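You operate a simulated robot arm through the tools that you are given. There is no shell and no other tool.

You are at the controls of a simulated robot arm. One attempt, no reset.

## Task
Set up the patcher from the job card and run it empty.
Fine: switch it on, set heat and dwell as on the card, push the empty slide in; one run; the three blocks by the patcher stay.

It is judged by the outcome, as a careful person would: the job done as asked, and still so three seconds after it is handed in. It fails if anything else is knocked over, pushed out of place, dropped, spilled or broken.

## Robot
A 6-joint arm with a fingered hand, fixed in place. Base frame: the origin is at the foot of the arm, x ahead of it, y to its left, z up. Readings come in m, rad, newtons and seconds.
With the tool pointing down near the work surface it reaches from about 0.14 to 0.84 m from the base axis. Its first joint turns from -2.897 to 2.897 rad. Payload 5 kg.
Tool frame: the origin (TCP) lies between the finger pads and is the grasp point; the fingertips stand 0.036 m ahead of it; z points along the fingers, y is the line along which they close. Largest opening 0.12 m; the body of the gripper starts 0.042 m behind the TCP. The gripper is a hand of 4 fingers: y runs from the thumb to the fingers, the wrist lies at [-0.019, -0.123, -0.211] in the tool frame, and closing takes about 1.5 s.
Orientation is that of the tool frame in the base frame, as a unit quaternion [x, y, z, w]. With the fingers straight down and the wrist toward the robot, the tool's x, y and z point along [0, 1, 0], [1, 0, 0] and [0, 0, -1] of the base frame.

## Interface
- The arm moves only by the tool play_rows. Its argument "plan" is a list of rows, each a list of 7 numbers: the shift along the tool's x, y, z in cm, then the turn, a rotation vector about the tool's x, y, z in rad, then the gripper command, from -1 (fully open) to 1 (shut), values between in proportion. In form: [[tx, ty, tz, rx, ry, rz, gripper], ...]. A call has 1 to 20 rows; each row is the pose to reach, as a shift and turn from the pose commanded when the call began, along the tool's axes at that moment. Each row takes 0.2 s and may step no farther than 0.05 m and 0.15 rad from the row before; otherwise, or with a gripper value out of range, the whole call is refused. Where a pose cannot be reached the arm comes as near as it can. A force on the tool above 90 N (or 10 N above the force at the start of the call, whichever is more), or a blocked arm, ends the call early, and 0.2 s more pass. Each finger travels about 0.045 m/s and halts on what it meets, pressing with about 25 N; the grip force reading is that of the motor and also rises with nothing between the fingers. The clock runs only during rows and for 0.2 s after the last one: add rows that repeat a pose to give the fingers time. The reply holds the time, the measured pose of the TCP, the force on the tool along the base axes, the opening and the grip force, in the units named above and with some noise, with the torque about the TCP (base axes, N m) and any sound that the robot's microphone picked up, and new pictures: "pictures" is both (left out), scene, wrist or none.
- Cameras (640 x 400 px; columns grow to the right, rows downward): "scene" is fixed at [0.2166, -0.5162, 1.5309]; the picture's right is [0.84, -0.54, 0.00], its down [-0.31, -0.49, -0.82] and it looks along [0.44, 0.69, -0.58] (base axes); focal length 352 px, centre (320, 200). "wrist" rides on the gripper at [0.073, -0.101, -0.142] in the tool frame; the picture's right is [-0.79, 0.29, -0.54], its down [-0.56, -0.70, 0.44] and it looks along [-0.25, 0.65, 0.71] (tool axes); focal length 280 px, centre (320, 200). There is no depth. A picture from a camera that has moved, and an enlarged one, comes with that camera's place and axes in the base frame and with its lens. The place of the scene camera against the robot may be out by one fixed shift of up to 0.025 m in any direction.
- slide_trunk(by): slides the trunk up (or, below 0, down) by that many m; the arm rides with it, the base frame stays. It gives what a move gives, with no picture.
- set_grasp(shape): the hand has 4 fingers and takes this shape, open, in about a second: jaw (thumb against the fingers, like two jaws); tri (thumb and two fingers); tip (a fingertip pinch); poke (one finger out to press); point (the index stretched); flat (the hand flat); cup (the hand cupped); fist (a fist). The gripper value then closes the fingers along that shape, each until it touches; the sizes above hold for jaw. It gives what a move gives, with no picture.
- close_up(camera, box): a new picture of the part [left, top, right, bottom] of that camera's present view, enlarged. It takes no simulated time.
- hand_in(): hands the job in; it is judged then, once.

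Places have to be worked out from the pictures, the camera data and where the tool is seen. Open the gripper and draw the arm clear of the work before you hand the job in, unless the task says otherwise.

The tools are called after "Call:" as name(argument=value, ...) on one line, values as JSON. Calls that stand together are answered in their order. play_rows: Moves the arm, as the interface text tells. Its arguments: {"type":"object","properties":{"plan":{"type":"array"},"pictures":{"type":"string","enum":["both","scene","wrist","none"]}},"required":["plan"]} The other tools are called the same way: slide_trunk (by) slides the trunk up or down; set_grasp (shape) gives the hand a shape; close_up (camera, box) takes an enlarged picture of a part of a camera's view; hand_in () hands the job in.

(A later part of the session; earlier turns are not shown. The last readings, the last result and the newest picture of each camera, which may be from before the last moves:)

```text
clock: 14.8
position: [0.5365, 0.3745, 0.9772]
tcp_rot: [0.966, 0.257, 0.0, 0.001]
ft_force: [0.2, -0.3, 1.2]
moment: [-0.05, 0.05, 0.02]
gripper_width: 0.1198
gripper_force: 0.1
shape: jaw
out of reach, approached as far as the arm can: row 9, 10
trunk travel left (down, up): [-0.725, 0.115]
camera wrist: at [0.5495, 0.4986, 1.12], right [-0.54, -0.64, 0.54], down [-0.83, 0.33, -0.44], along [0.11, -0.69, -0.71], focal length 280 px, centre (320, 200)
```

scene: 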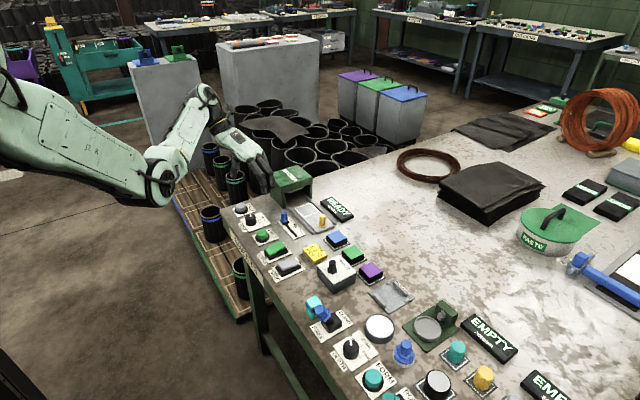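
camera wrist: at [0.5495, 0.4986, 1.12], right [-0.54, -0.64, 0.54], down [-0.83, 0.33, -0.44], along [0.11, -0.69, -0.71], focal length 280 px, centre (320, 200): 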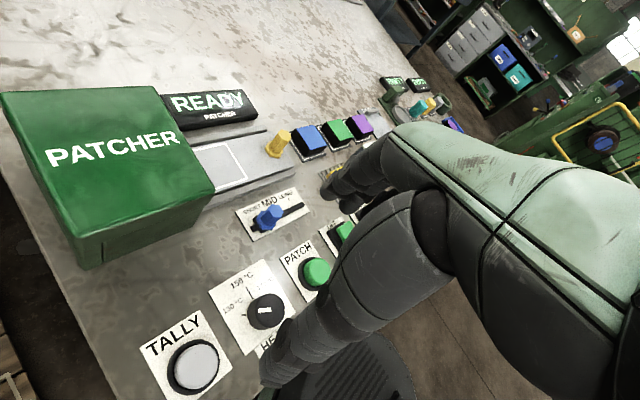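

At about +0.9 rad the reach gives out (position drifts), while smaller turns are fine. I'll rotate back and test the counter-clockwise side, all in free air.

Call:
play_rows(plan=[[0, 0, 0, 0, 0, -0.15, -1], [0, 0, 0, 0, 0, -0.3, -1], [0, 0, 0, 0, 0, -0.45, -1], [0, 0, 0, 0, 0, -0.6, -1], [0, 0, 0, 0, 0, -0.75, -1], [0, 0, 0, 0, 0, -0.9, -1], [0, 0, 0, 0, 0, -1.05, -1], [0, 0, 0, 0, 0, -1.2, -1], [0, 0, 0, 0, 0, -1.35, -1], [0, 0, 0, 0, 0, -1.5, -1], [0, 0, 0, 0, 0, -1.65, -1], [0, 0, 0, 0, 0, -1.8, -1], [0, 0, 0, 0, 0, -1.95, -1], [0, 0, 0, 0, 0, -2.1, -1]], pictures="both")

```text
clock: 17.8
position: [0.5353, 0.3742, 0.9784]
tcp_rot: [0.256, 0.967, 0.0, 0.0]
ft_force: [0.6, -0.6, -0.1]
moment: [0.02, 0.01, 0.02]
gripper_width: 0.1197
gripper_force: 0.2
shape: jaw
trunk travel left (down, up): [-0.725, 0.115]
camera wrist: at [0.4232, 0.3224, 1.1214], right [0.83, -0.14, 0.54], down [0.14, -0.89, -0.44], along [0.54, 0.44, -0.71], focal length 280 px, centre (320, 200)
```

scene: 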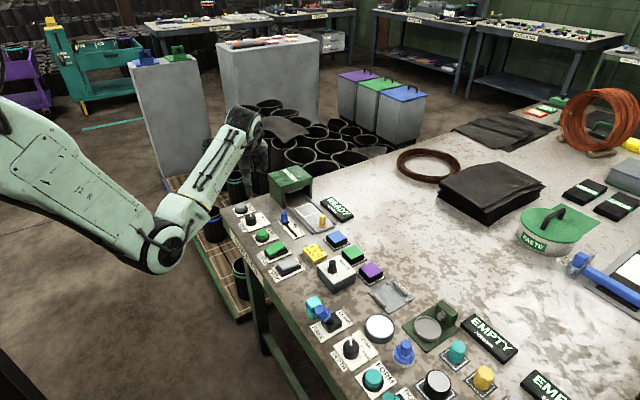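
wrist: 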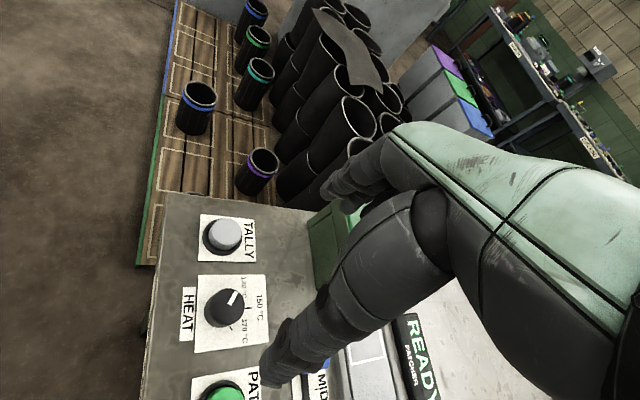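

The counter-clockwise side reaches fine (−60° here). From this angle the wrist camera sees the dial clearly; I'll zoom in on the dial and on the hand's finger spread.

Call:
close_up(camera="wrist", box=[170, 200, 290, 380])

Call:
close_up(camera="scene", box=[190, 100, 300, 180])

Call:
close_up(camera="wrist", box=[240, 120, 460, 400])

```text
2.22 times, centred on (230, 290) of wrist
camera zoom: at [0.4232, 0.3224, 1.1214], right [0.83, -0.14, 0.54], down [0.14, -0.89, -0.44], along [0.54, 0.44, -0.71], focal length 623 px, centre (520, 0)
```

zoom: 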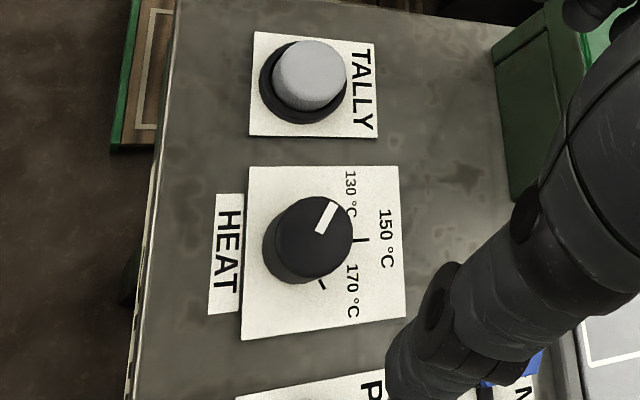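

```text
5.00 times, centred on (245, 140) of scene
camera zoom: at [0.2166, -0.5162, 1.5309], right [0.84, -0.54, 0.0], down [-0.31, -0.49, -0.82], along [0.44, 0.69, -0.58], focal length 1758 px, centre (695, 500)
```

zoom: 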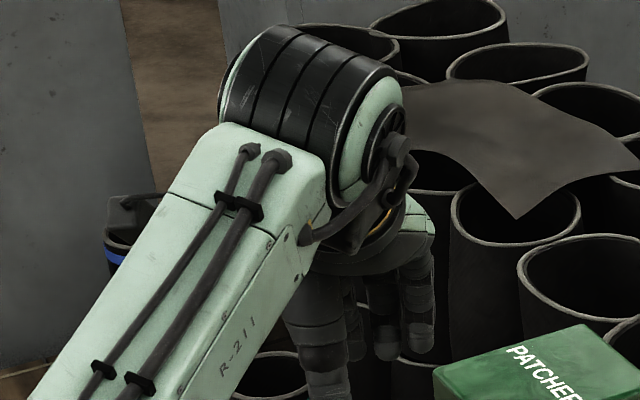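

```text
1.43 times, centred on (350, 260) of wrist
camera zoom: at [0.4232, 0.3224, 1.1214], right [0.83, -0.14, 0.54], down [0.14, -0.89, -0.44], along [0.54, 0.44, -0.71], focal length 401 px, centre (277, 114)
```

zoom: 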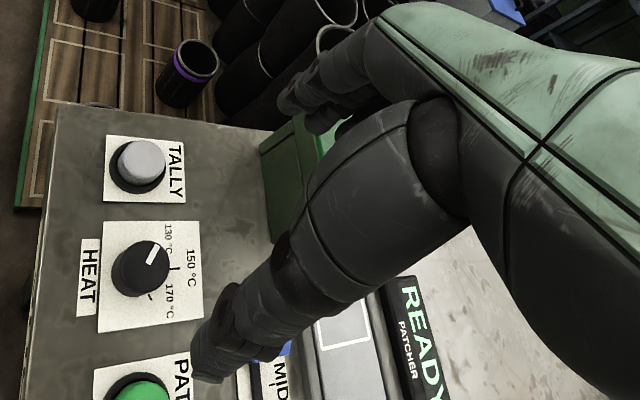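

Jaw mode's fingers are wide, so to stay clear of TALLY I'll approach with the hand at about φ=35° and half-closed (≈6 cm). The knob centre re-measures at (0.511, 0.364). I'll move over it to TCP z≈0.92 and check.

Call:
play_rows(plan=[[0.9, -1.1, 2, 0, 0, 0.15, -0.5], [1.75, -2.13, 4, 0, 0, 0.3, 0], [1.75, -2.13, 5.9, 0, 0, 0.44, 0], [1.75, -2.13, 5.9, 0, 0, 0.44, 0], [1.75, -2.13, 5.9, 0, 0, 0.44, 0], [1.75, -2.13, 5.9, 0, 0, 0.44, 0]], pictures="both")

Call:
close_up(camera="scene", box=[200, 150, 320, 250])

Call:
close_up(camera="wrist", box=[220, 180, 420, 340])

```text
clock: 19.2
position: [0.5111, 0.3631, 0.9192]
tcp_rot: [0.462, 0.887, 0.0, 0.0]
ft_force: [0.6, 0.2, -1.0]
moment: [-0.01, 0.01, 0.0]
gripper_width: 0.0603
gripper_force: 0.1
shape: jaw
trunk travel left (down, up): [-0.725, 0.115]
camera wrist: at [0.3869, 0.3648, 1.0624], right [0.69, -0.48, 0.54], down [-0.25, -0.86, -0.44], along [0.68, 0.17, -0.71], focal length 280 px, centre (320, 200)
```

scene: 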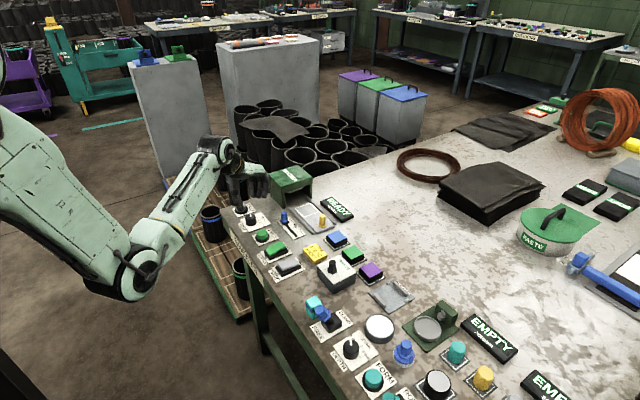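
wrist: 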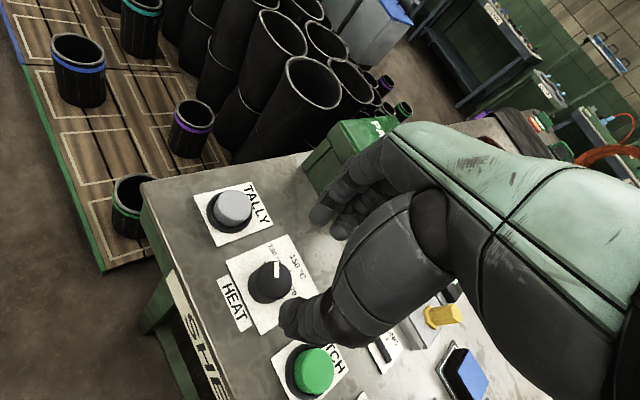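

```text
4.00 times, centred on (260, 200) of scene
camera zoom: at [0.2166, -0.5162, 1.5309], right [0.84, -0.54, 0.0], down [-0.31, -0.49, -0.82], along [0.44, 0.69, -0.58], focal length 1406 px, centre (560, 200)
```

zoom: 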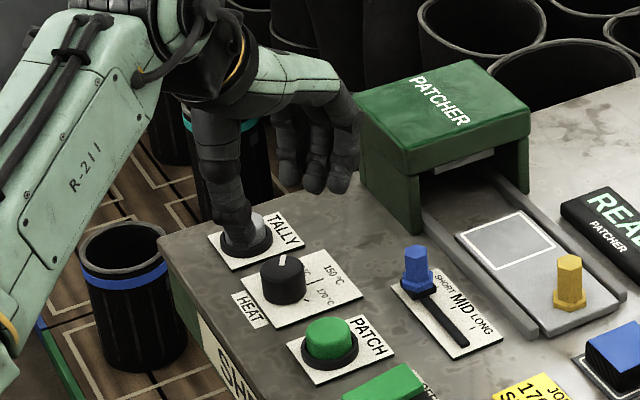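

```text
2.50 times, centred on (320, 260) of wrist
camera zoom: at [0.3869, 0.3648, 1.0624], right [0.69, -0.48, 0.54], down [-0.25, -0.86, -0.44], along [0.68, 0.17, -0.71], focal length 701 px, centre (320, 50)
```

zoom: 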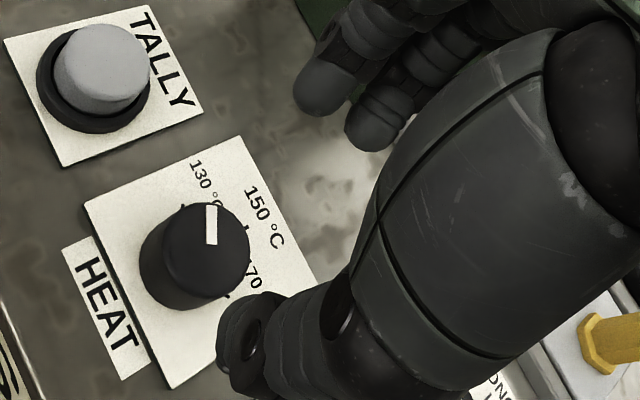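

The tool axis projects right onto the knob's centre. I'll turn to φ=60° with about 6 cm opening and descend so the fingertips surround the upper part of the knob (TCP z≈0.853).

Call:
play_rows(plan=[[0, 0, 0, 0, 0, -0.15, 0], [0, 0, 0, 0, 0, -0.3, 0], [0, 0, 0, 0, 0, -0.43, 0], [0, 0, 2, 0, 0, -0.43, 0], [0, 0, 4, 0, 0, -0.43, 0], [0, 0, 5.3, 0, 0, -0.43, 0], [0, 0, 6, 0, 0, -0.43, 0], [0, 0, 6.6, 0, 0, -0.43, 0]], pictures="both")

Call:
close_up(camera="scene", box=[200, 150, 320, 250])

Call:
close_up(camera="wrist", box=[200, 160, 400, 320])

```text
clock: 21.0
position: [0.5099, 0.3652, 0.8543]
tcp_rot: [0.261, 0.965, 0.0, 0.0]
ft_force: [-0.2, 1.1, 0.0]
moment: [0.02, 0.01, 0.0]
gripper_width: 0.0604
gripper_force: 0.0
shape: jaw
trunk travel left (down, up): [-0.725, 0.115]
camera wrist: at [0.3972, 0.3146, 0.9971], right [0.83, -0.15, 0.54], down [0.13, -0.89, -0.44], along [0.55, 0.44, -0.71], focal length 280 px, centre (320, 200)
```

scene: 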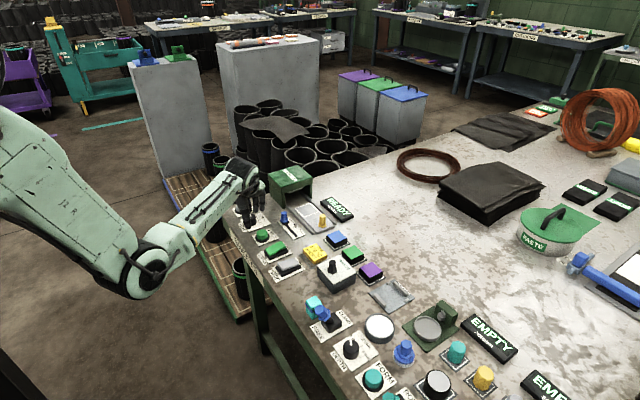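
wrist: 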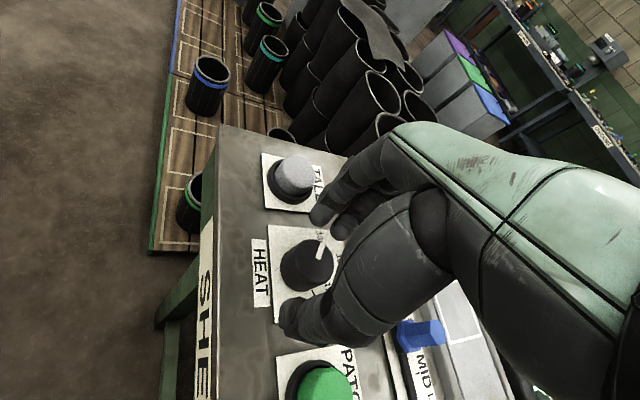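

```text
4.00 times, centred on (260, 200) of scene
camera zoom: at [0.2166, -0.5162, 1.5309], right [0.84, -0.54, 0.0], down [-0.31, -0.49, -0.82], along [0.44, 0.69, -0.58], focal length 1406 px, centre (560, 200)
```

zoom: 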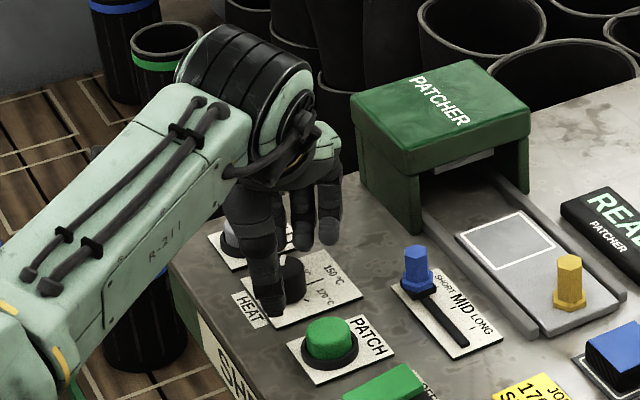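

```text
2.50 times, centred on (300, 240) of wrist
camera zoom: at [0.3972, 0.3146, 0.9971], right [0.83, -0.15, 0.54], down [0.13, -0.89, -0.44], along [0.55, 0.44, -0.71], focal length 701 px, centre (370, 100)
```

zoom: 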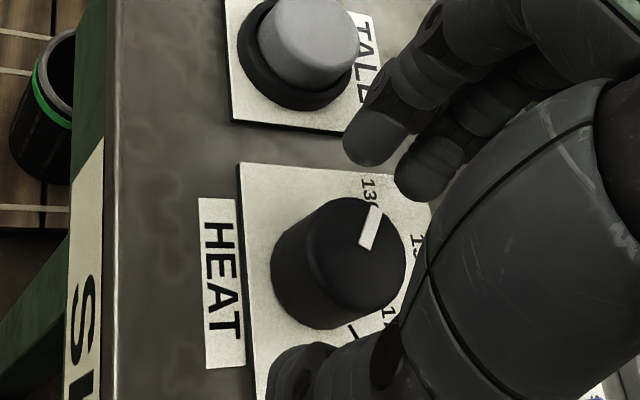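

Triangulation gives the knob top at (0.510, 0.3655, 0.828), directly on the tool axis. I'll lower another 7 mm so the pads overlap the knob more, then close gently.

Call:
play_rows(plan=[[0, 0, 0.35, 0, 0, 0, 0], [0, 0, 0.7, 0, 0, 0, 0], [0, 0, 0.7, 0, 0, 0, 0.2], [0, 0, 0.7, 0, 0, 0, 0.4], [0, 0, 0.7, 0, 0, 0, 0.6], [0, 0, 0.7, 0, 0, 0, 0.6], [0, 0, 0.7, 0, 0, 0, 0.6]], pictures="both")

Call:
close_up(camera="scene", box=[220, 180, 300, 240])

Call:
close_up(camera="wrist", box=[220, 160, 400, 320])

```text
clock: 22.6
position: [0.5102, 0.3654, 0.8474]
tcp_rot: [0.261, 0.965, 0.0, 0.0]
ft_force: [-0.4, -1.3, -1.0]
moment: [-0.03, 0.03, -0.02]
gripper_width: 0.0265
gripper_force: 24.9
shape: jaw
trunk travel left (down, up): [-0.725, 0.115]
camera wrist: at [0.3972, 0.3137, 0.9899], right [0.83, -0.15, 0.54], down [0.13, -0.89, -0.44], along [0.55, 0.44, -0.71], focal length 280 px, centre (320, 200)
```

scene: 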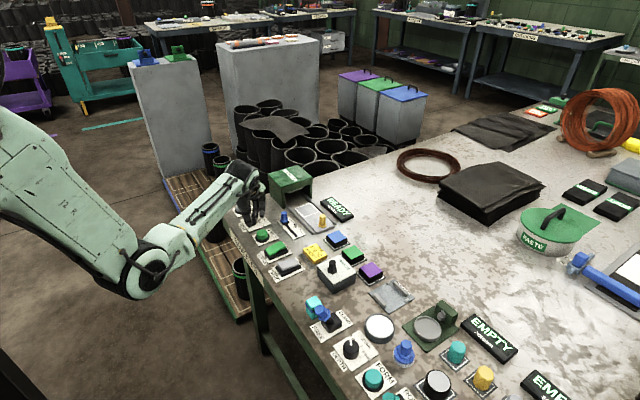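
wrist: 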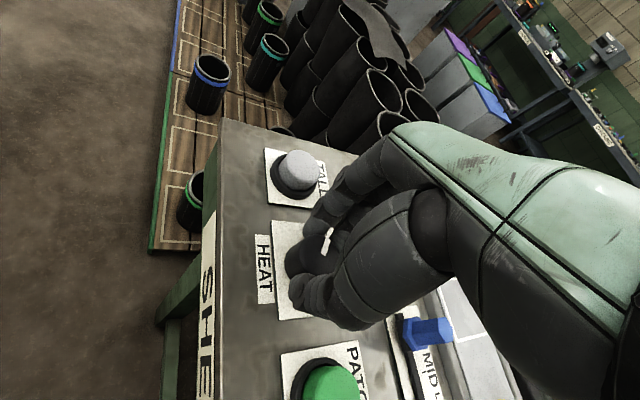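

```text
6.67 times, centred on (260, 210) of scene
camera zoom: at [0.2166, -0.5162, 1.5309], right [0.84, -0.54, 0.0], down [-0.31, -0.49, -0.82], along [0.44, 0.69, -0.58], focal length 2344 px, centre (720, 133)
```

zoom: 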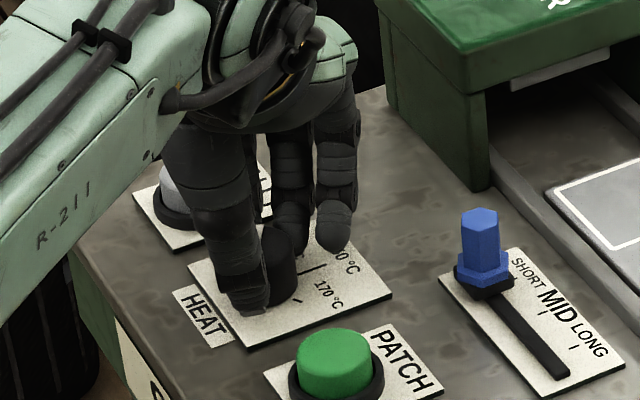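

```text
2.50 times, centred on (310, 240) of wrist
camera zoom: at [0.3972, 0.3137, 0.9899], right [0.83, -0.15, 0.54], down [0.13, -0.89, -0.44], along [0.55, 0.44, -0.71], focal length 701 px, centre (345, 100)
```

zoom: 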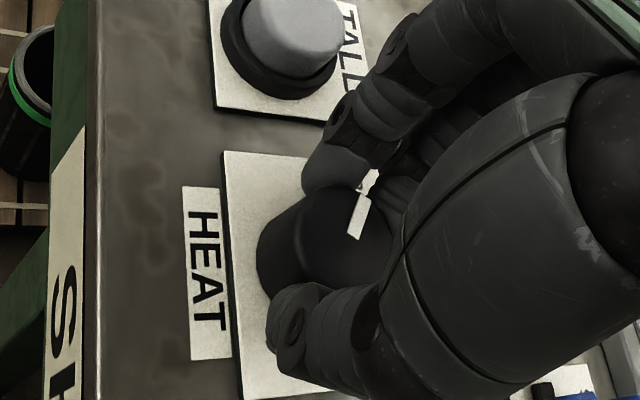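

Grip holds on the knob (width 0.0265, 25 N, negligible net arm force). I'll turn 30° clockwise first and check that the knob follows.

Call:
play_rows(plan=[[0, 0, 0, 0, 0, 0.1, 0.65], [0, 0, 0, 0, 0, 0.2, 0.65], [0, 0, 0, 0, 0, 0.3, 0.65], [0, 0, 0, 0, 0, 0.4, 0.65], [0, 0, 0, 0, 0, 0.5, 0.65]], pictures="wrist")

Call:
close_up(camera="wrist", box=[220, 160, 400, 320])

Call:
close_up(camera="scene", box=[220, 180, 300, 240])

```text
clock: 23.8
position: [0.5099, 0.365, 0.8471]
tcp_rot: [0.494, 0.869, 0.0, 0.0]
ft_force: [1.1, 0.6, -0.8]
moment: [0.05, -0.07, -0.01]
gripper_width: 0.0265
gripper_force: 25.3
shape: jaw
trunk travel left (down, up): [-0.725, 0.115]
camera wrist: at [0.3864, 0.3752, 0.9899], right [0.65, -0.53, 0.54], down [-0.31, -0.84, -0.44], along [0.69, 0.12, -0.71], focal length 280 px, centre (320, 200)
```

wrist: 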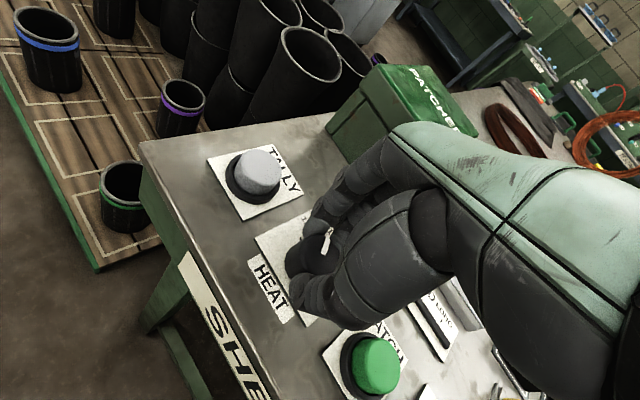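

```text
2.50 times, centred on (310, 240) of wrist
camera zoom: at [0.3864, 0.3752, 0.9899], right [0.65, -0.53, 0.54], down [-0.31, -0.84, -0.44], along [0.69, 0.12, -0.71], focal length 701 px, centre (345, 100)
```

zoom: 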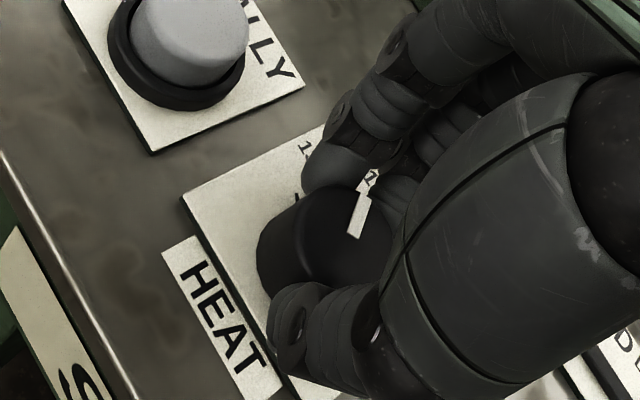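

```text
6.67 times, centred on (260, 210) of scene
camera zoom: at [0.2166, -0.5162, 1.5309], right [0.84, -0.54, 0.0], down [-0.31, -0.49, -0.82], along [0.44, 0.69, -0.58], focal length 2344 px, centre (720, 133)
```

zoom: 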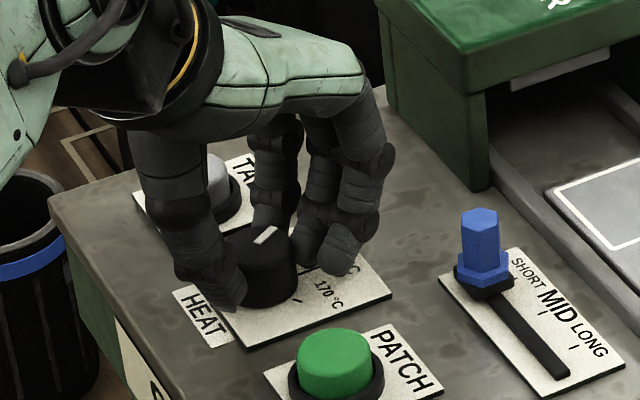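

The knob turns with the hand (the pointer stays fixed relative to the fingers). I'll continue another 31° to bring the pointer to 150 °C.

Call:
play_rows(plan=[[0, 0, 0, 0, 0, 0.1, 0.65], [0, 0, 0, 0, 0, 0.2, 0.65], [0, 0, 0, 0, 0, 0.3, 0.65], [0, 0, 0, 0, 0, 0.4, 0.65], [0, 0, 0, 0, 0, 0.5, 0.65], [0, 0, 0, 0, 0, 0.55, 0.65]], pictures="wrist")

Call:
close_up(camera="wrist", box=[220, 160, 400, 320])

Call:
close_up(camera="scene", box=[220, 180, 300, 240])

```text
clock: 25.2
position: [0.5093, 0.3649, 0.8459]
tcp_rot: [0.711, 0.703, 0.0, 0.0]
ft_force: [0.4, 5.0, 1.5]
moment: [0.16, -0.02, 0.02]
gripper_width: 0.0263
gripper_force: 24.4
shape: jaw
trunk travel left (down, up): [-0.725, 0.115]
camera wrist: at [0.41, 0.4388, 0.9896], right [0.28, -0.79, 0.54], down [-0.71, -0.55, -0.44], along [0.65, -0.26, -0.71], focal length 280 px, centre (320, 200)
```

wrist: 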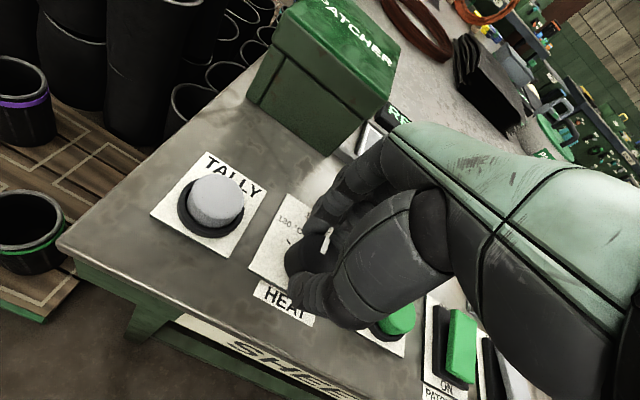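

```text
2.50 times, centred on (310, 240) of wrist
camera zoom: at [0.41, 0.4388, 0.9896], right [0.28, -0.79, 0.54], down [-0.71, -0.55, -0.44], along [0.65, -0.26, -0.71], focal length 701 px, centre (345, 100)
```

zoom: 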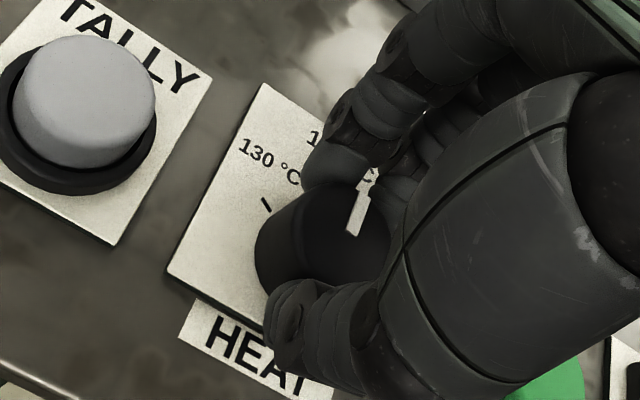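

```text
6.67 times, centred on (260, 210) of scene
camera zoom: at [0.2166, -0.5162, 1.5309], right [0.84, -0.54, 0.0], down [-0.31, -0.49, -0.82], along [0.44, 0.69, -0.58], focal length 2344 px, centre (720, 133)
```

zoom: 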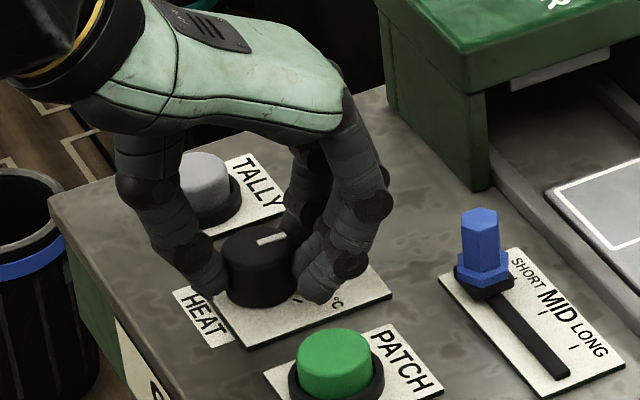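

The pointer is now at 150 °C. I'll open, lift above the knob, rotate the hand back to φ≈60° and check the dial before regrasping.

Call:
play_rows(plan=[[0, 0, 0, 0, 0, 0, 0.3], [0, 0, 0, 0, 0, 0, 0], [0, 0, 0, 0, 0, 0, 0], [0, 0, 0, 0, 0, 0, 0], [0, 0, -2, 0, 0, 0, 0], [0, 0, -4, 0, 0, 0, 0], [0, 0, -4, 0, 0, -0.15, 0], [0, 0, -4, 0, 0, -0.3, 0], [0, 0, -4, 0, 0, -0.45, 0], [0, 0, -4, 0, 0, -0.6, 0], [0, 0, -4, 0, 0, -0.75, 0], [0, 0, -4, 0, 0, -0.9, 0], [0, 0, -4, 0, 0, -1.05, 0]], pictures="wrist")

Call:
close_up(camera="wrist", box=[200, 160, 400, 320])

Call:
close_up(camera="scene", box=[220, 180, 300, 240])

```text
clock: 28.0
position: [0.5107, 0.3655, 0.8864]
tcp_rot: [0.261, 0.965, 0.001, 0.0]
ft_force: [0.1, 0.1, 0.0]
moment: [0.04, 0.02, 0.02]
gripper_width: 0.0598
gripper_force: 0.1
shape: jaw
trunk travel left (down, up): [-0.725, 0.115]
camera wrist: at [0.3974, 0.3141, 1.0296], right [0.83, -0.15, 0.54], down [0.13, -0.89, -0.44], along [0.55, 0.44, -0.71], focal length 280 px, centre (320, 200)
```

wrist: 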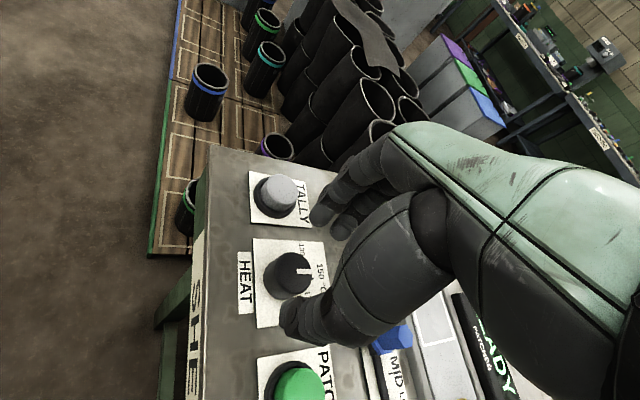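

```text
2.50 times, centred on (300, 240) of wrist
camera zoom: at [0.3974, 0.3141, 1.0296], right [0.83, -0.15, 0.54], down [0.13, -0.89, -0.44], along [0.55, 0.44, -0.71], focal length 701 px, centre (370, 100)
```

zoom: 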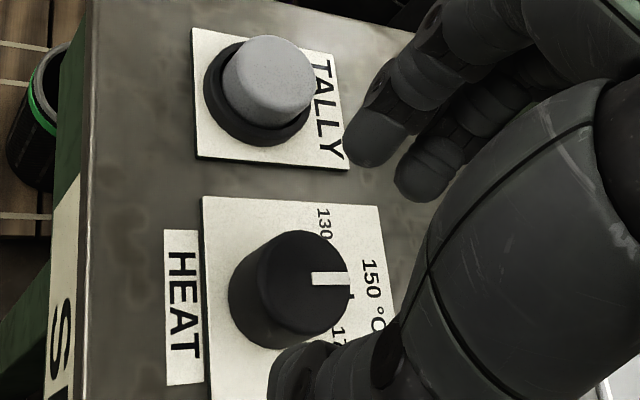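

```text
6.67 times, centred on (260, 210) of scene
camera zoom: at [0.2166, -0.5162, 1.5309], right [0.84, -0.54, 0.0], down [-0.31, -0.49, -0.82], along [0.44, 0.69, -0.58], focal length 2344 px, centre (720, 133)
```

zoom: 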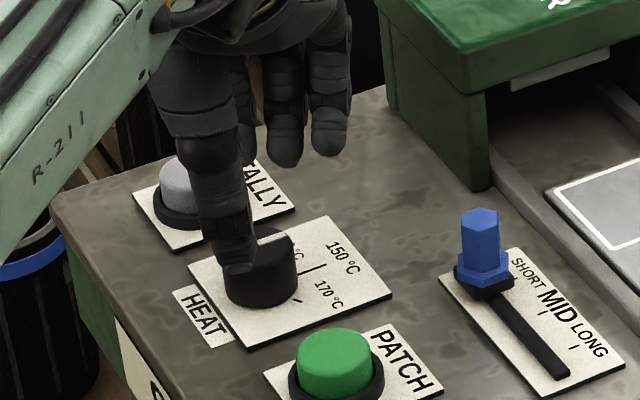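

The pointer sits on 150 °C. Now I'll descend again, grip and turn another 60°.

Call:
play_rows(plan=[[0, 0, 1.5, 0, 0, 0, 0], [0, 0, 3, 0, 0, 0, 0], [0, 0, 4, 0, 0, 0, 0], [0, 0, 4, 0, 0, 0, 0.3], [0, 0, 4, 0, 0, 0, 0.65], [0, 0, 4, 0, 0, 0, 0.65], [0, 0, 4, 0, 0, 0, 0.65], [0, 0, 4, 0, 0, 0.1, 0.65], [0, 0, 4, 0, 0, 0.2, 0.65], [0, 0, 4, 0, 0, 0.3, 0.65], [0, 0, 4, 0, 0, 0.4, 0.65], [0, 0, 4, 0, 0, 0.5, 0.65], [0, 0, 4, 0, 0, 0.6, 0.65], [0, 0, 4, 0, 0, 0.7, 0.65], [0, 0, 4, 0, 0, 0.8, 0.65], [0, 0, 4, 0, 0, 0.9, 0.65], [0, 0, 4, 0, 0, 1.0, 0.65], [0, 0, 4, 0, 0, 1.05, 0.65]], pictures="wrist")

Call:
close_up(camera="wrist", box=[220, 160, 400, 320])

Call:
close_up(camera="scene", box=[220, 180, 300, 240])

```text
clock: 31.8
position: [0.5098, 0.3668, 0.8478]
tcp_rot: [0.711, 0.704, 0.0, 0.0]
ft_force: [0.1, 9.9, 4.2]
moment: [0.29, -0.08, 0.15]
gripper_width: 0.0265
gripper_force: 24.9
shape: jaw
trunk travel left (down, up): [-0.725, 0.115]
camera wrist: at [0.4099, 0.4395, 0.9897], right [0.28, -0.79, 0.54], down [-0.71, -0.55, -0.44], along [0.65, -0.26, -0.71], focal length 280 px, centre (320, 200)
```

wrist: 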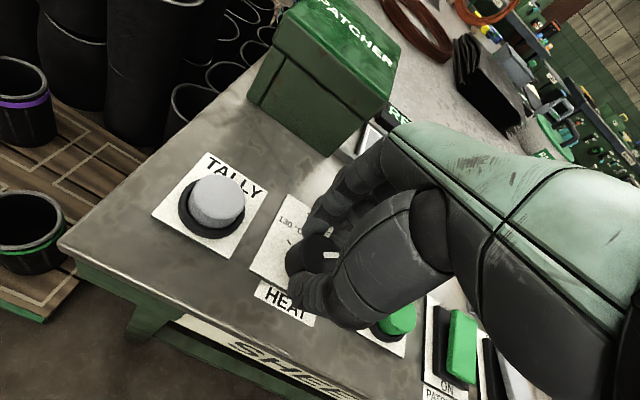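

```text
2.50 times, centred on (310, 240) of wrist
camera zoom: at [0.4099, 0.4395, 0.9897], right [0.28, -0.79, 0.54], down [-0.71, -0.55, -0.44], along [0.65, -0.26, -0.71], focal length 701 px, centre (345, 100)
```

zoom: 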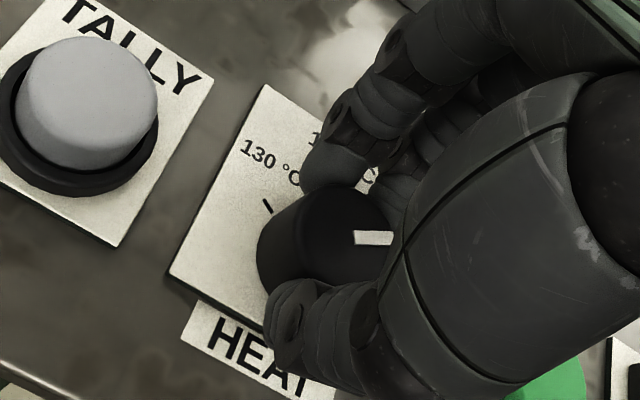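

```text
6.67 times, centred on (260, 210) of scene
camera zoom: at [0.2166, -0.5162, 1.5309], right [0.84, -0.54, 0.0], down [-0.31, -0.49, -0.82], along [0.44, 0.69, -0.58], focal length 2344 px, centre (720, 133)
```

zoom: 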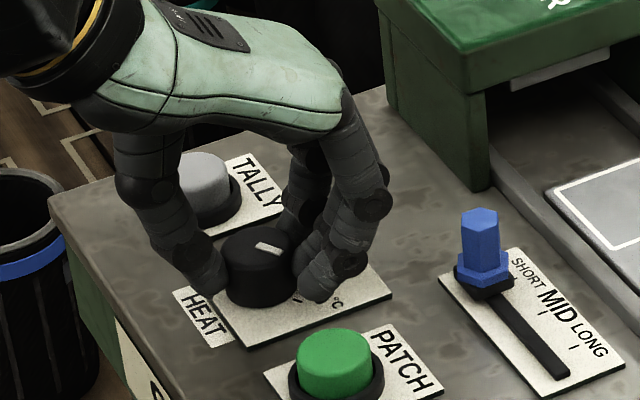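

The pointer direction computes to about −60°, at the 170 °C tick. I'll release, lift up and check the dial.

Call:
play_rows(plan=[[0, 0, 0, 0, 0, 0, 0.3], [0, 0, 0, 0, 0, 0, 0], [0, 0, 0, 0, 0, 0, 0], [0, 0, 0, 0, 0, 0, 0], [0, 0, -2, 0, 0, 0, 0], [0, 0, -5, 0, 0, 0, 0], [-3, -2, -8, 0, 0, 0, 0], [-6, -5, -10, 0, 0, 0, 0], [-9, -8, -12, 0, 0, 0, 0]], pictures="wrist")

Call:
close_up(camera="wrist", box=[140, 160, 300, 260])

Call:
close_up(camera="scene", box=[230, 200, 310, 250])

```text
clock: 33.8
position: [0.4268, 0.2749, 0.9698]
tcp_rot: [0.71, 0.704, 0.001, 0.0]
ft_force: [-0.8, -0.7, -0.2]
moment: [0.02, -0.02, 0.03]
gripper_width: 0.06
gripper_force: 0.1
shape: jaw
trunk travel left (down, up): [-0.725, 0.115]
camera wrist: at [0.327, 0.3478, 1.1126], right [0.28, -0.79, 0.54], down [-0.7, -0.55, -0.44], along [0.65, -0.26, -0.71], focal length 280 px, centre (320, 200)
```

wrist: 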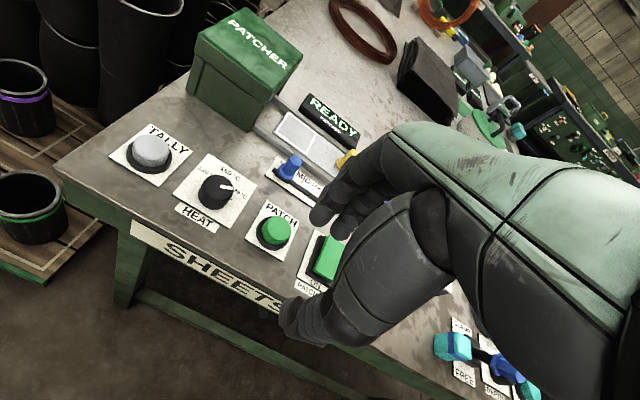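

```text
4.00 times, centred on (220, 210) of wrist
camera zoom: at [0.327, 0.3478, 1.1126], right [0.28, -0.79, 0.54], down [-0.7, -0.55, -0.44], along [0.65, -0.26, -0.71], focal length 1122 px, centre (720, 160)
```

zoom: 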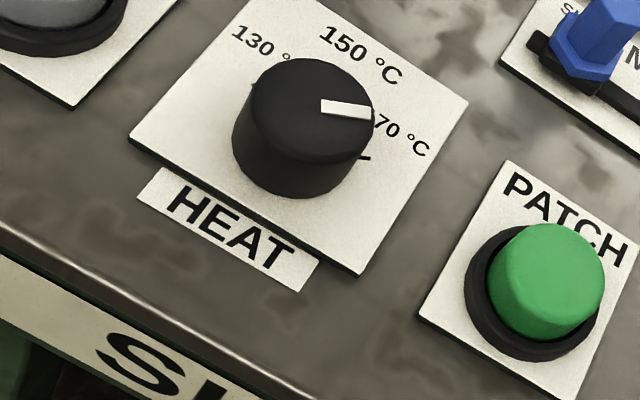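

```text
8.00 times, centred on (270, 225) of scene
camera zoom: at [0.2166, -0.5162, 1.5309], right [0.84, -0.54, 0.0], down [-0.31, -0.49, -0.82], along [0.44, 0.69, -0.58], focal length 2812 px, centre (720, 0)
```

zoom: 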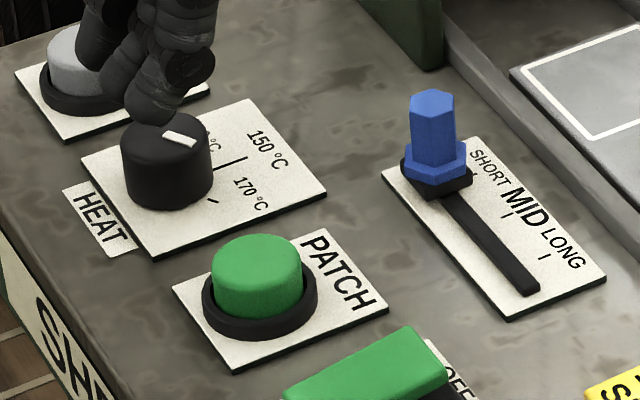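

Heat is on 170 °C, dwell on SHORT, display READY. Next is the slide: back to the poke shape at this height.

Call:
set_grasp(shape="poke")

```text
clock: 34.7
position: [0.4287, 0.2759, 0.9687]
tcp_rot: [0.71, 0.704, 0.0, 0.0]
ft_force: [-0.6, -0.1, -0.4]
moment: [0.0, -0.01, 0.01]
gripper_width: 0.0
gripper_force: 0.2
shape: poke
trunk travel left (down, up): [-0.725, 0.115]
```

The yellow slide knob is at ≈(0.687, 0.227), top z≈0.855. I'll move the poke tip above the −y side of it (tip ≈(0.687, 0.188)) and drop to just above knob-top height to check.

Call:
play_rows(plan=[[-1.6, 4.3, 0, 0, 0, 0, -1], [-3.2, 8.6, 0, 0, 0, 0, -1], [-4.8, 12.9, 0, 0, 0, 0, -1], [-6.4, 17.2, 0, 0, 0, 0, -1], [-8, 21.5, 0, 0, 0, 0, -1], [-9.6, 25.7, 0, 0, 0, 0, -1], [-9.6, 25.7, 3, 0, 0, 0, -1], [-9.6, 25.7, 6, 0, 0, 0, -1], [-9.6, 25.7, 7, 0, 0, 0, -1]], pictures="both")

Call:
close_up(camera="wrist", box=[220, 160, 400, 320])

Call:
close_up(camera="scene", box=[270, 180, 370, 260])

```text
clock: 36.7
position: [0.6851, 0.1762, 0.8967]
tcp_rot: [0.71, 0.704, 0.0, -0.001]
ft_force: [-0.2, -0.6, 0.0]
moment: [-0.01, 0.02, 0.02]
gripper_width: 0.0
gripper_force: 0.0
shape: poke
trunk travel left (down, up): [-0.725, 0.115]
camera wrist: at [0.5846, 0.2505, 1.0403], right [0.28, -0.79, 0.54], down [-0.71, -0.55, -0.44], along [0.65, -0.26, -0.71], focal length 280 px, centre (320, 200)
```

scene: 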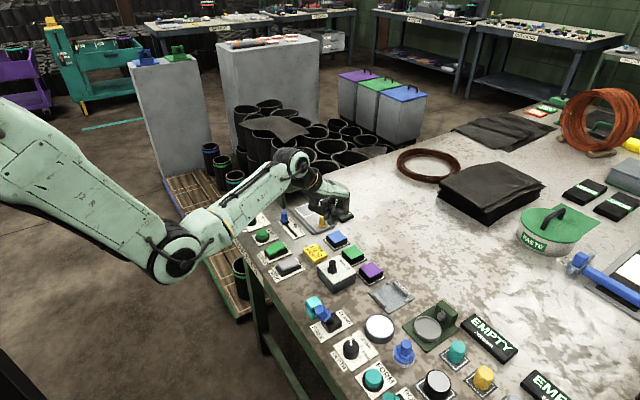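
wrist: 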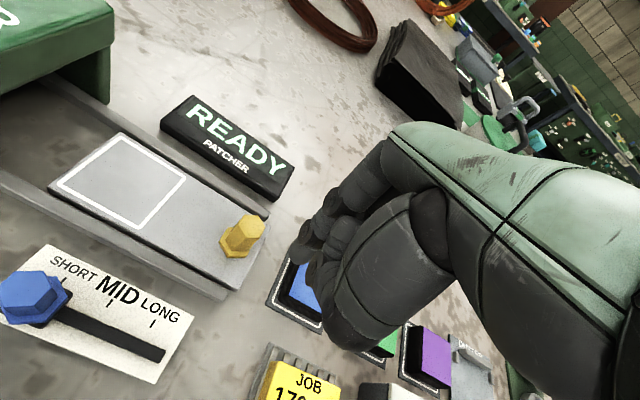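

```text
2.50 times, centred on (310, 240) of wrist
camera zoom: at [0.5846, 0.2505, 1.0403], right [0.28, -0.79, 0.54], down [-0.71, -0.55, -0.44], along [0.65, -0.26, -0.71], focal length 701 px, centre (345, 100)
```

zoom: 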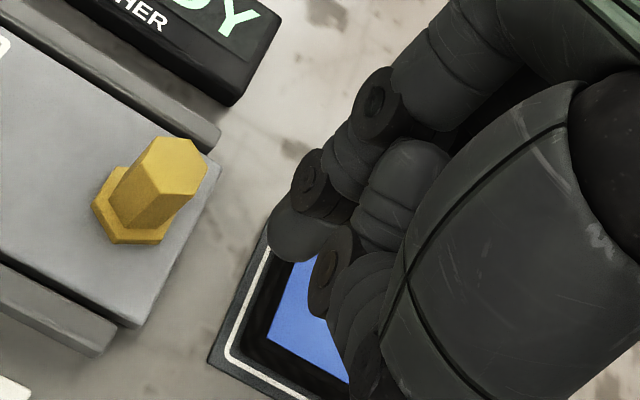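

```text
5.00 times, centred on (320, 220) of scene
camera zoom: at [0.2166, -0.5162, 1.5309], right [0.84, -0.54, 0.0], down [-0.31, -0.49, -0.82], along [0.44, 0.69, -0.58], focal length 1758 px, centre (320, 100)
```

zoom: 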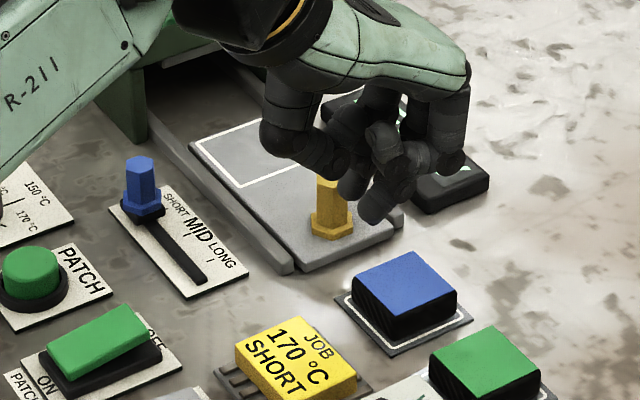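

The tip is between the blue block and the yellow knob. I'll nudge 6 mm toward the knob, descend to TCP z≈0.868, then begin pushing +y in small steps and check.

Call:
play_rows(plan=[[0.6, 0, 0, 0, 0, 0, -1], [0.6, 0, 1.5, 0, 0, 0, -1], [0.6, 0, 2.8, 0, 0, 0, -1], [1.2, 0, 2.8, 0, 0, 0, -1], [1.8, 0, 2.8, 0, 0, 0, -1], [2.4, 0, 2.8, 0, 0, 0, -1], [3.0, 0, 2.8, 0, 0, 0, -1], [3.6, 0, 2.8, 0, 0, 0, -1]], pictures="both")

Call:
close_up(camera="wrist", box=[180, 130, 360, 290])

Call:
close_up(camera="scene", box=[270, 180, 370, 260])

```text
clock: 38.5
position: [0.6842, 0.2144, 0.8687]
tcp_rot: [0.71, 0.704, 0.0, 0.0]
ft_force: [-1.5, -0.2, 0.6]
moment: [0.0, -0.02, -0.03]
gripper_width: 0.0002
gripper_force: 0.2
shape: poke
trunk travel left (down, up): [-0.725, 0.115]
camera wrist: at [0.5842, 0.2867, 1.0122], right [0.28, -0.79, 0.54], down [-0.71, -0.55, -0.44], along [0.65, -0.26, -0.71], focal length 280 px, centre (320, 200)
```

scene: 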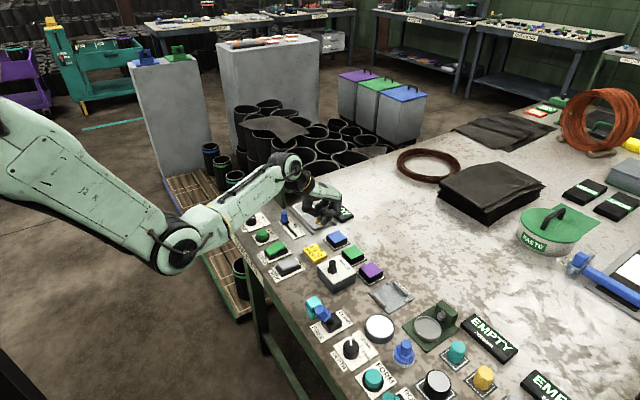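
wrist: 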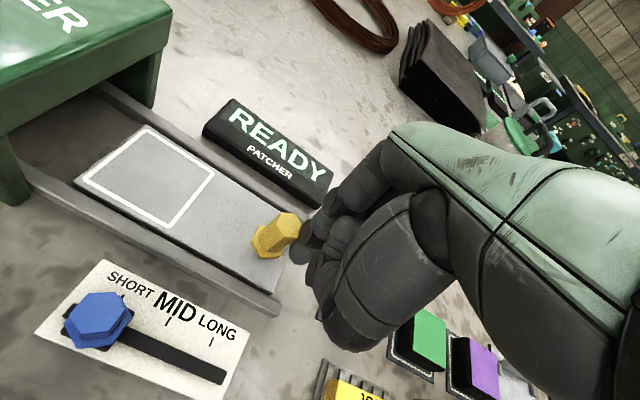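

```text
2.50 times, centred on (270, 210) of wrist
camera zoom: at [0.5842, 0.2867, 1.0122], right [0.28, -0.79, 0.54], down [-0.71, -0.55, -0.44], along [0.65, -0.26, -0.71], focal length 701 px, centre (445, 175)
```

zoom: 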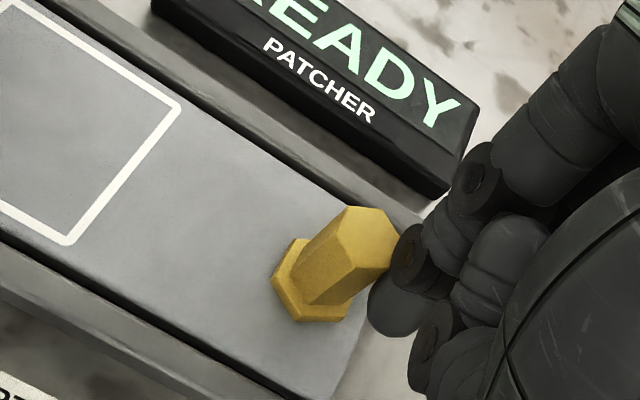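

```text
5.00 times, centred on (320, 220) of scene
camera zoom: at [0.2166, -0.5162, 1.5309], right [0.84, -0.54, 0.0], down [-0.31, -0.49, -0.82], along [0.44, 0.69, -0.58], focal length 1758 px, centre (320, 100)
```

zoom: 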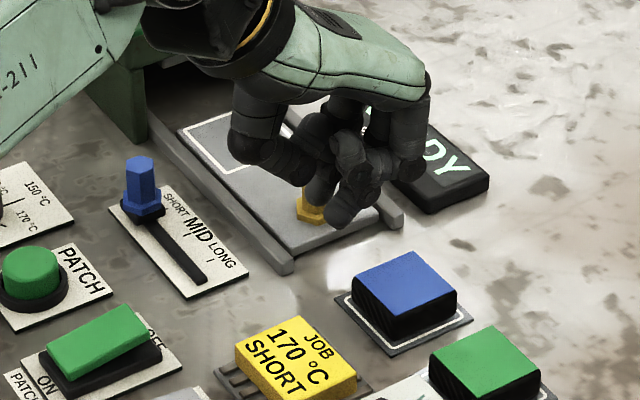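

The slide moves along with the finger with negligible force. I'll keep pushing another 5.6 cm.

Call:
play_rows(plan=[[0.8, 0, 0, 0, 0, 0, -1], [1.6, 0, 0, 0, 0, 0, -1], [2.4, 0, 0, 0, 0, 0, -1], [3.2, 0, 0, 0, 0, 0, -1], [4.0, 0, 0, 0, 0, 0, -1], [4.8, 0, 0, 0, 0, 0, -1], [5.6, 0, 0, 0, 0, 0, -1]], pictures="both")

Call:
close_up(camera="wrist", box=[180, 130, 360, 290])

Call:
close_up(camera="scene", box=[250, 160, 370, 250])

```text
clock: 40.1
position: [0.6859, 0.2692, 0.8678]
tcp_rot: [0.71, 0.704, 0.0, 0.0]
ft_force: [0.9, -0.7, 1.2]
moment: [0.0, -0.01, -0.01]
gripper_width: 0.0
gripper_force: 0.1
shape: poke
trunk travel left (down, up): [-0.725, 0.115]
camera wrist: at [0.586, 0.3419, 1.0118], right [0.28, -0.79, 0.54], down [-0.71, -0.55, -0.44], along [0.65, -0.26, -0.71], focal length 280 px, centre (320, 200)
```

scene: 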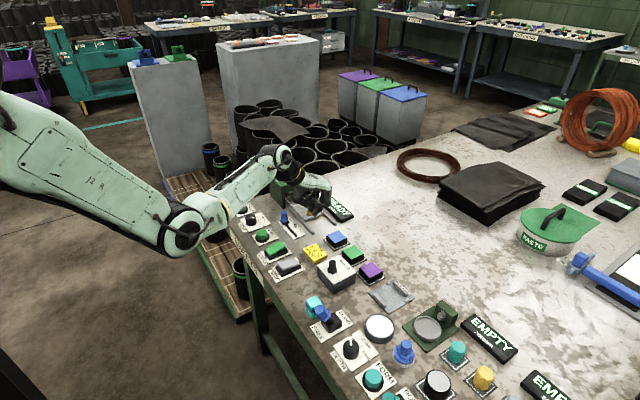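
wrist: 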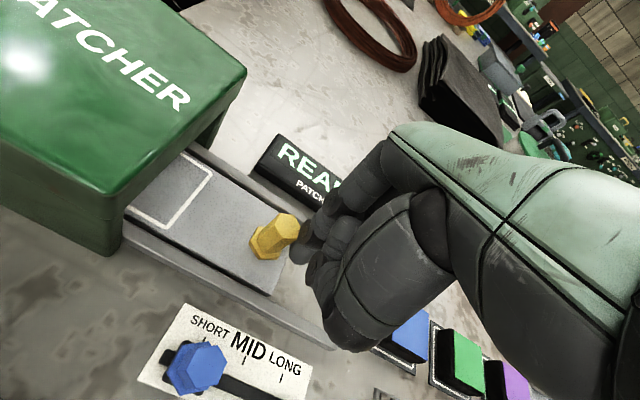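

```text
2.50 times, centred on (270, 210) of wrist
camera zoom: at [0.586, 0.3419, 1.0118], right [0.28, -0.79, 0.54], down [-0.71, -0.55, -0.44], along [0.65, -0.26, -0.71], focal length 701 px, centre (445, 175)
```

zoom: 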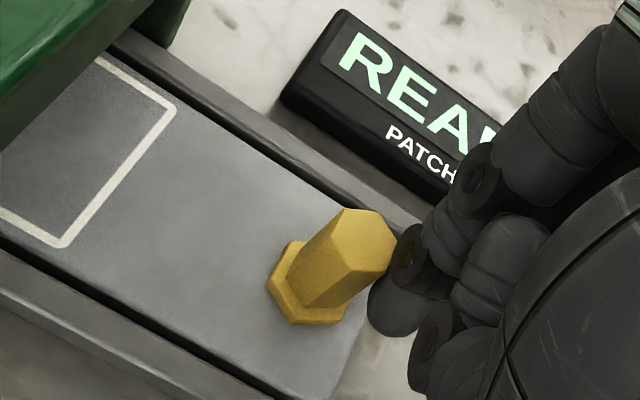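

```text
4.44 times, centred on (310, 205) of scene
camera zoom: at [0.2166, -0.5162, 1.5309], right [0.84, -0.54, 0.0], down [-0.31, -0.49, -0.82], along [0.44, 0.69, -0.58], focal length 1562 px, centre (364, 178)
```

zoom: 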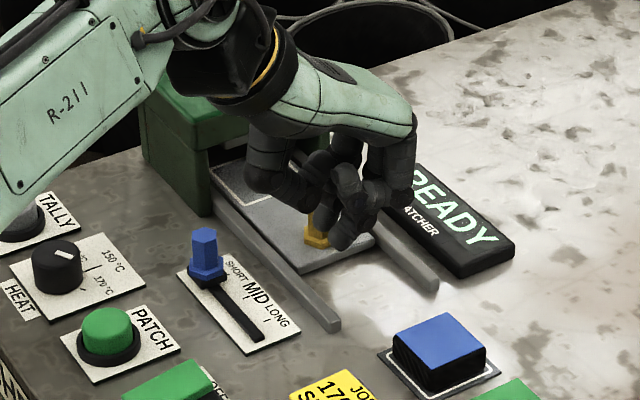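

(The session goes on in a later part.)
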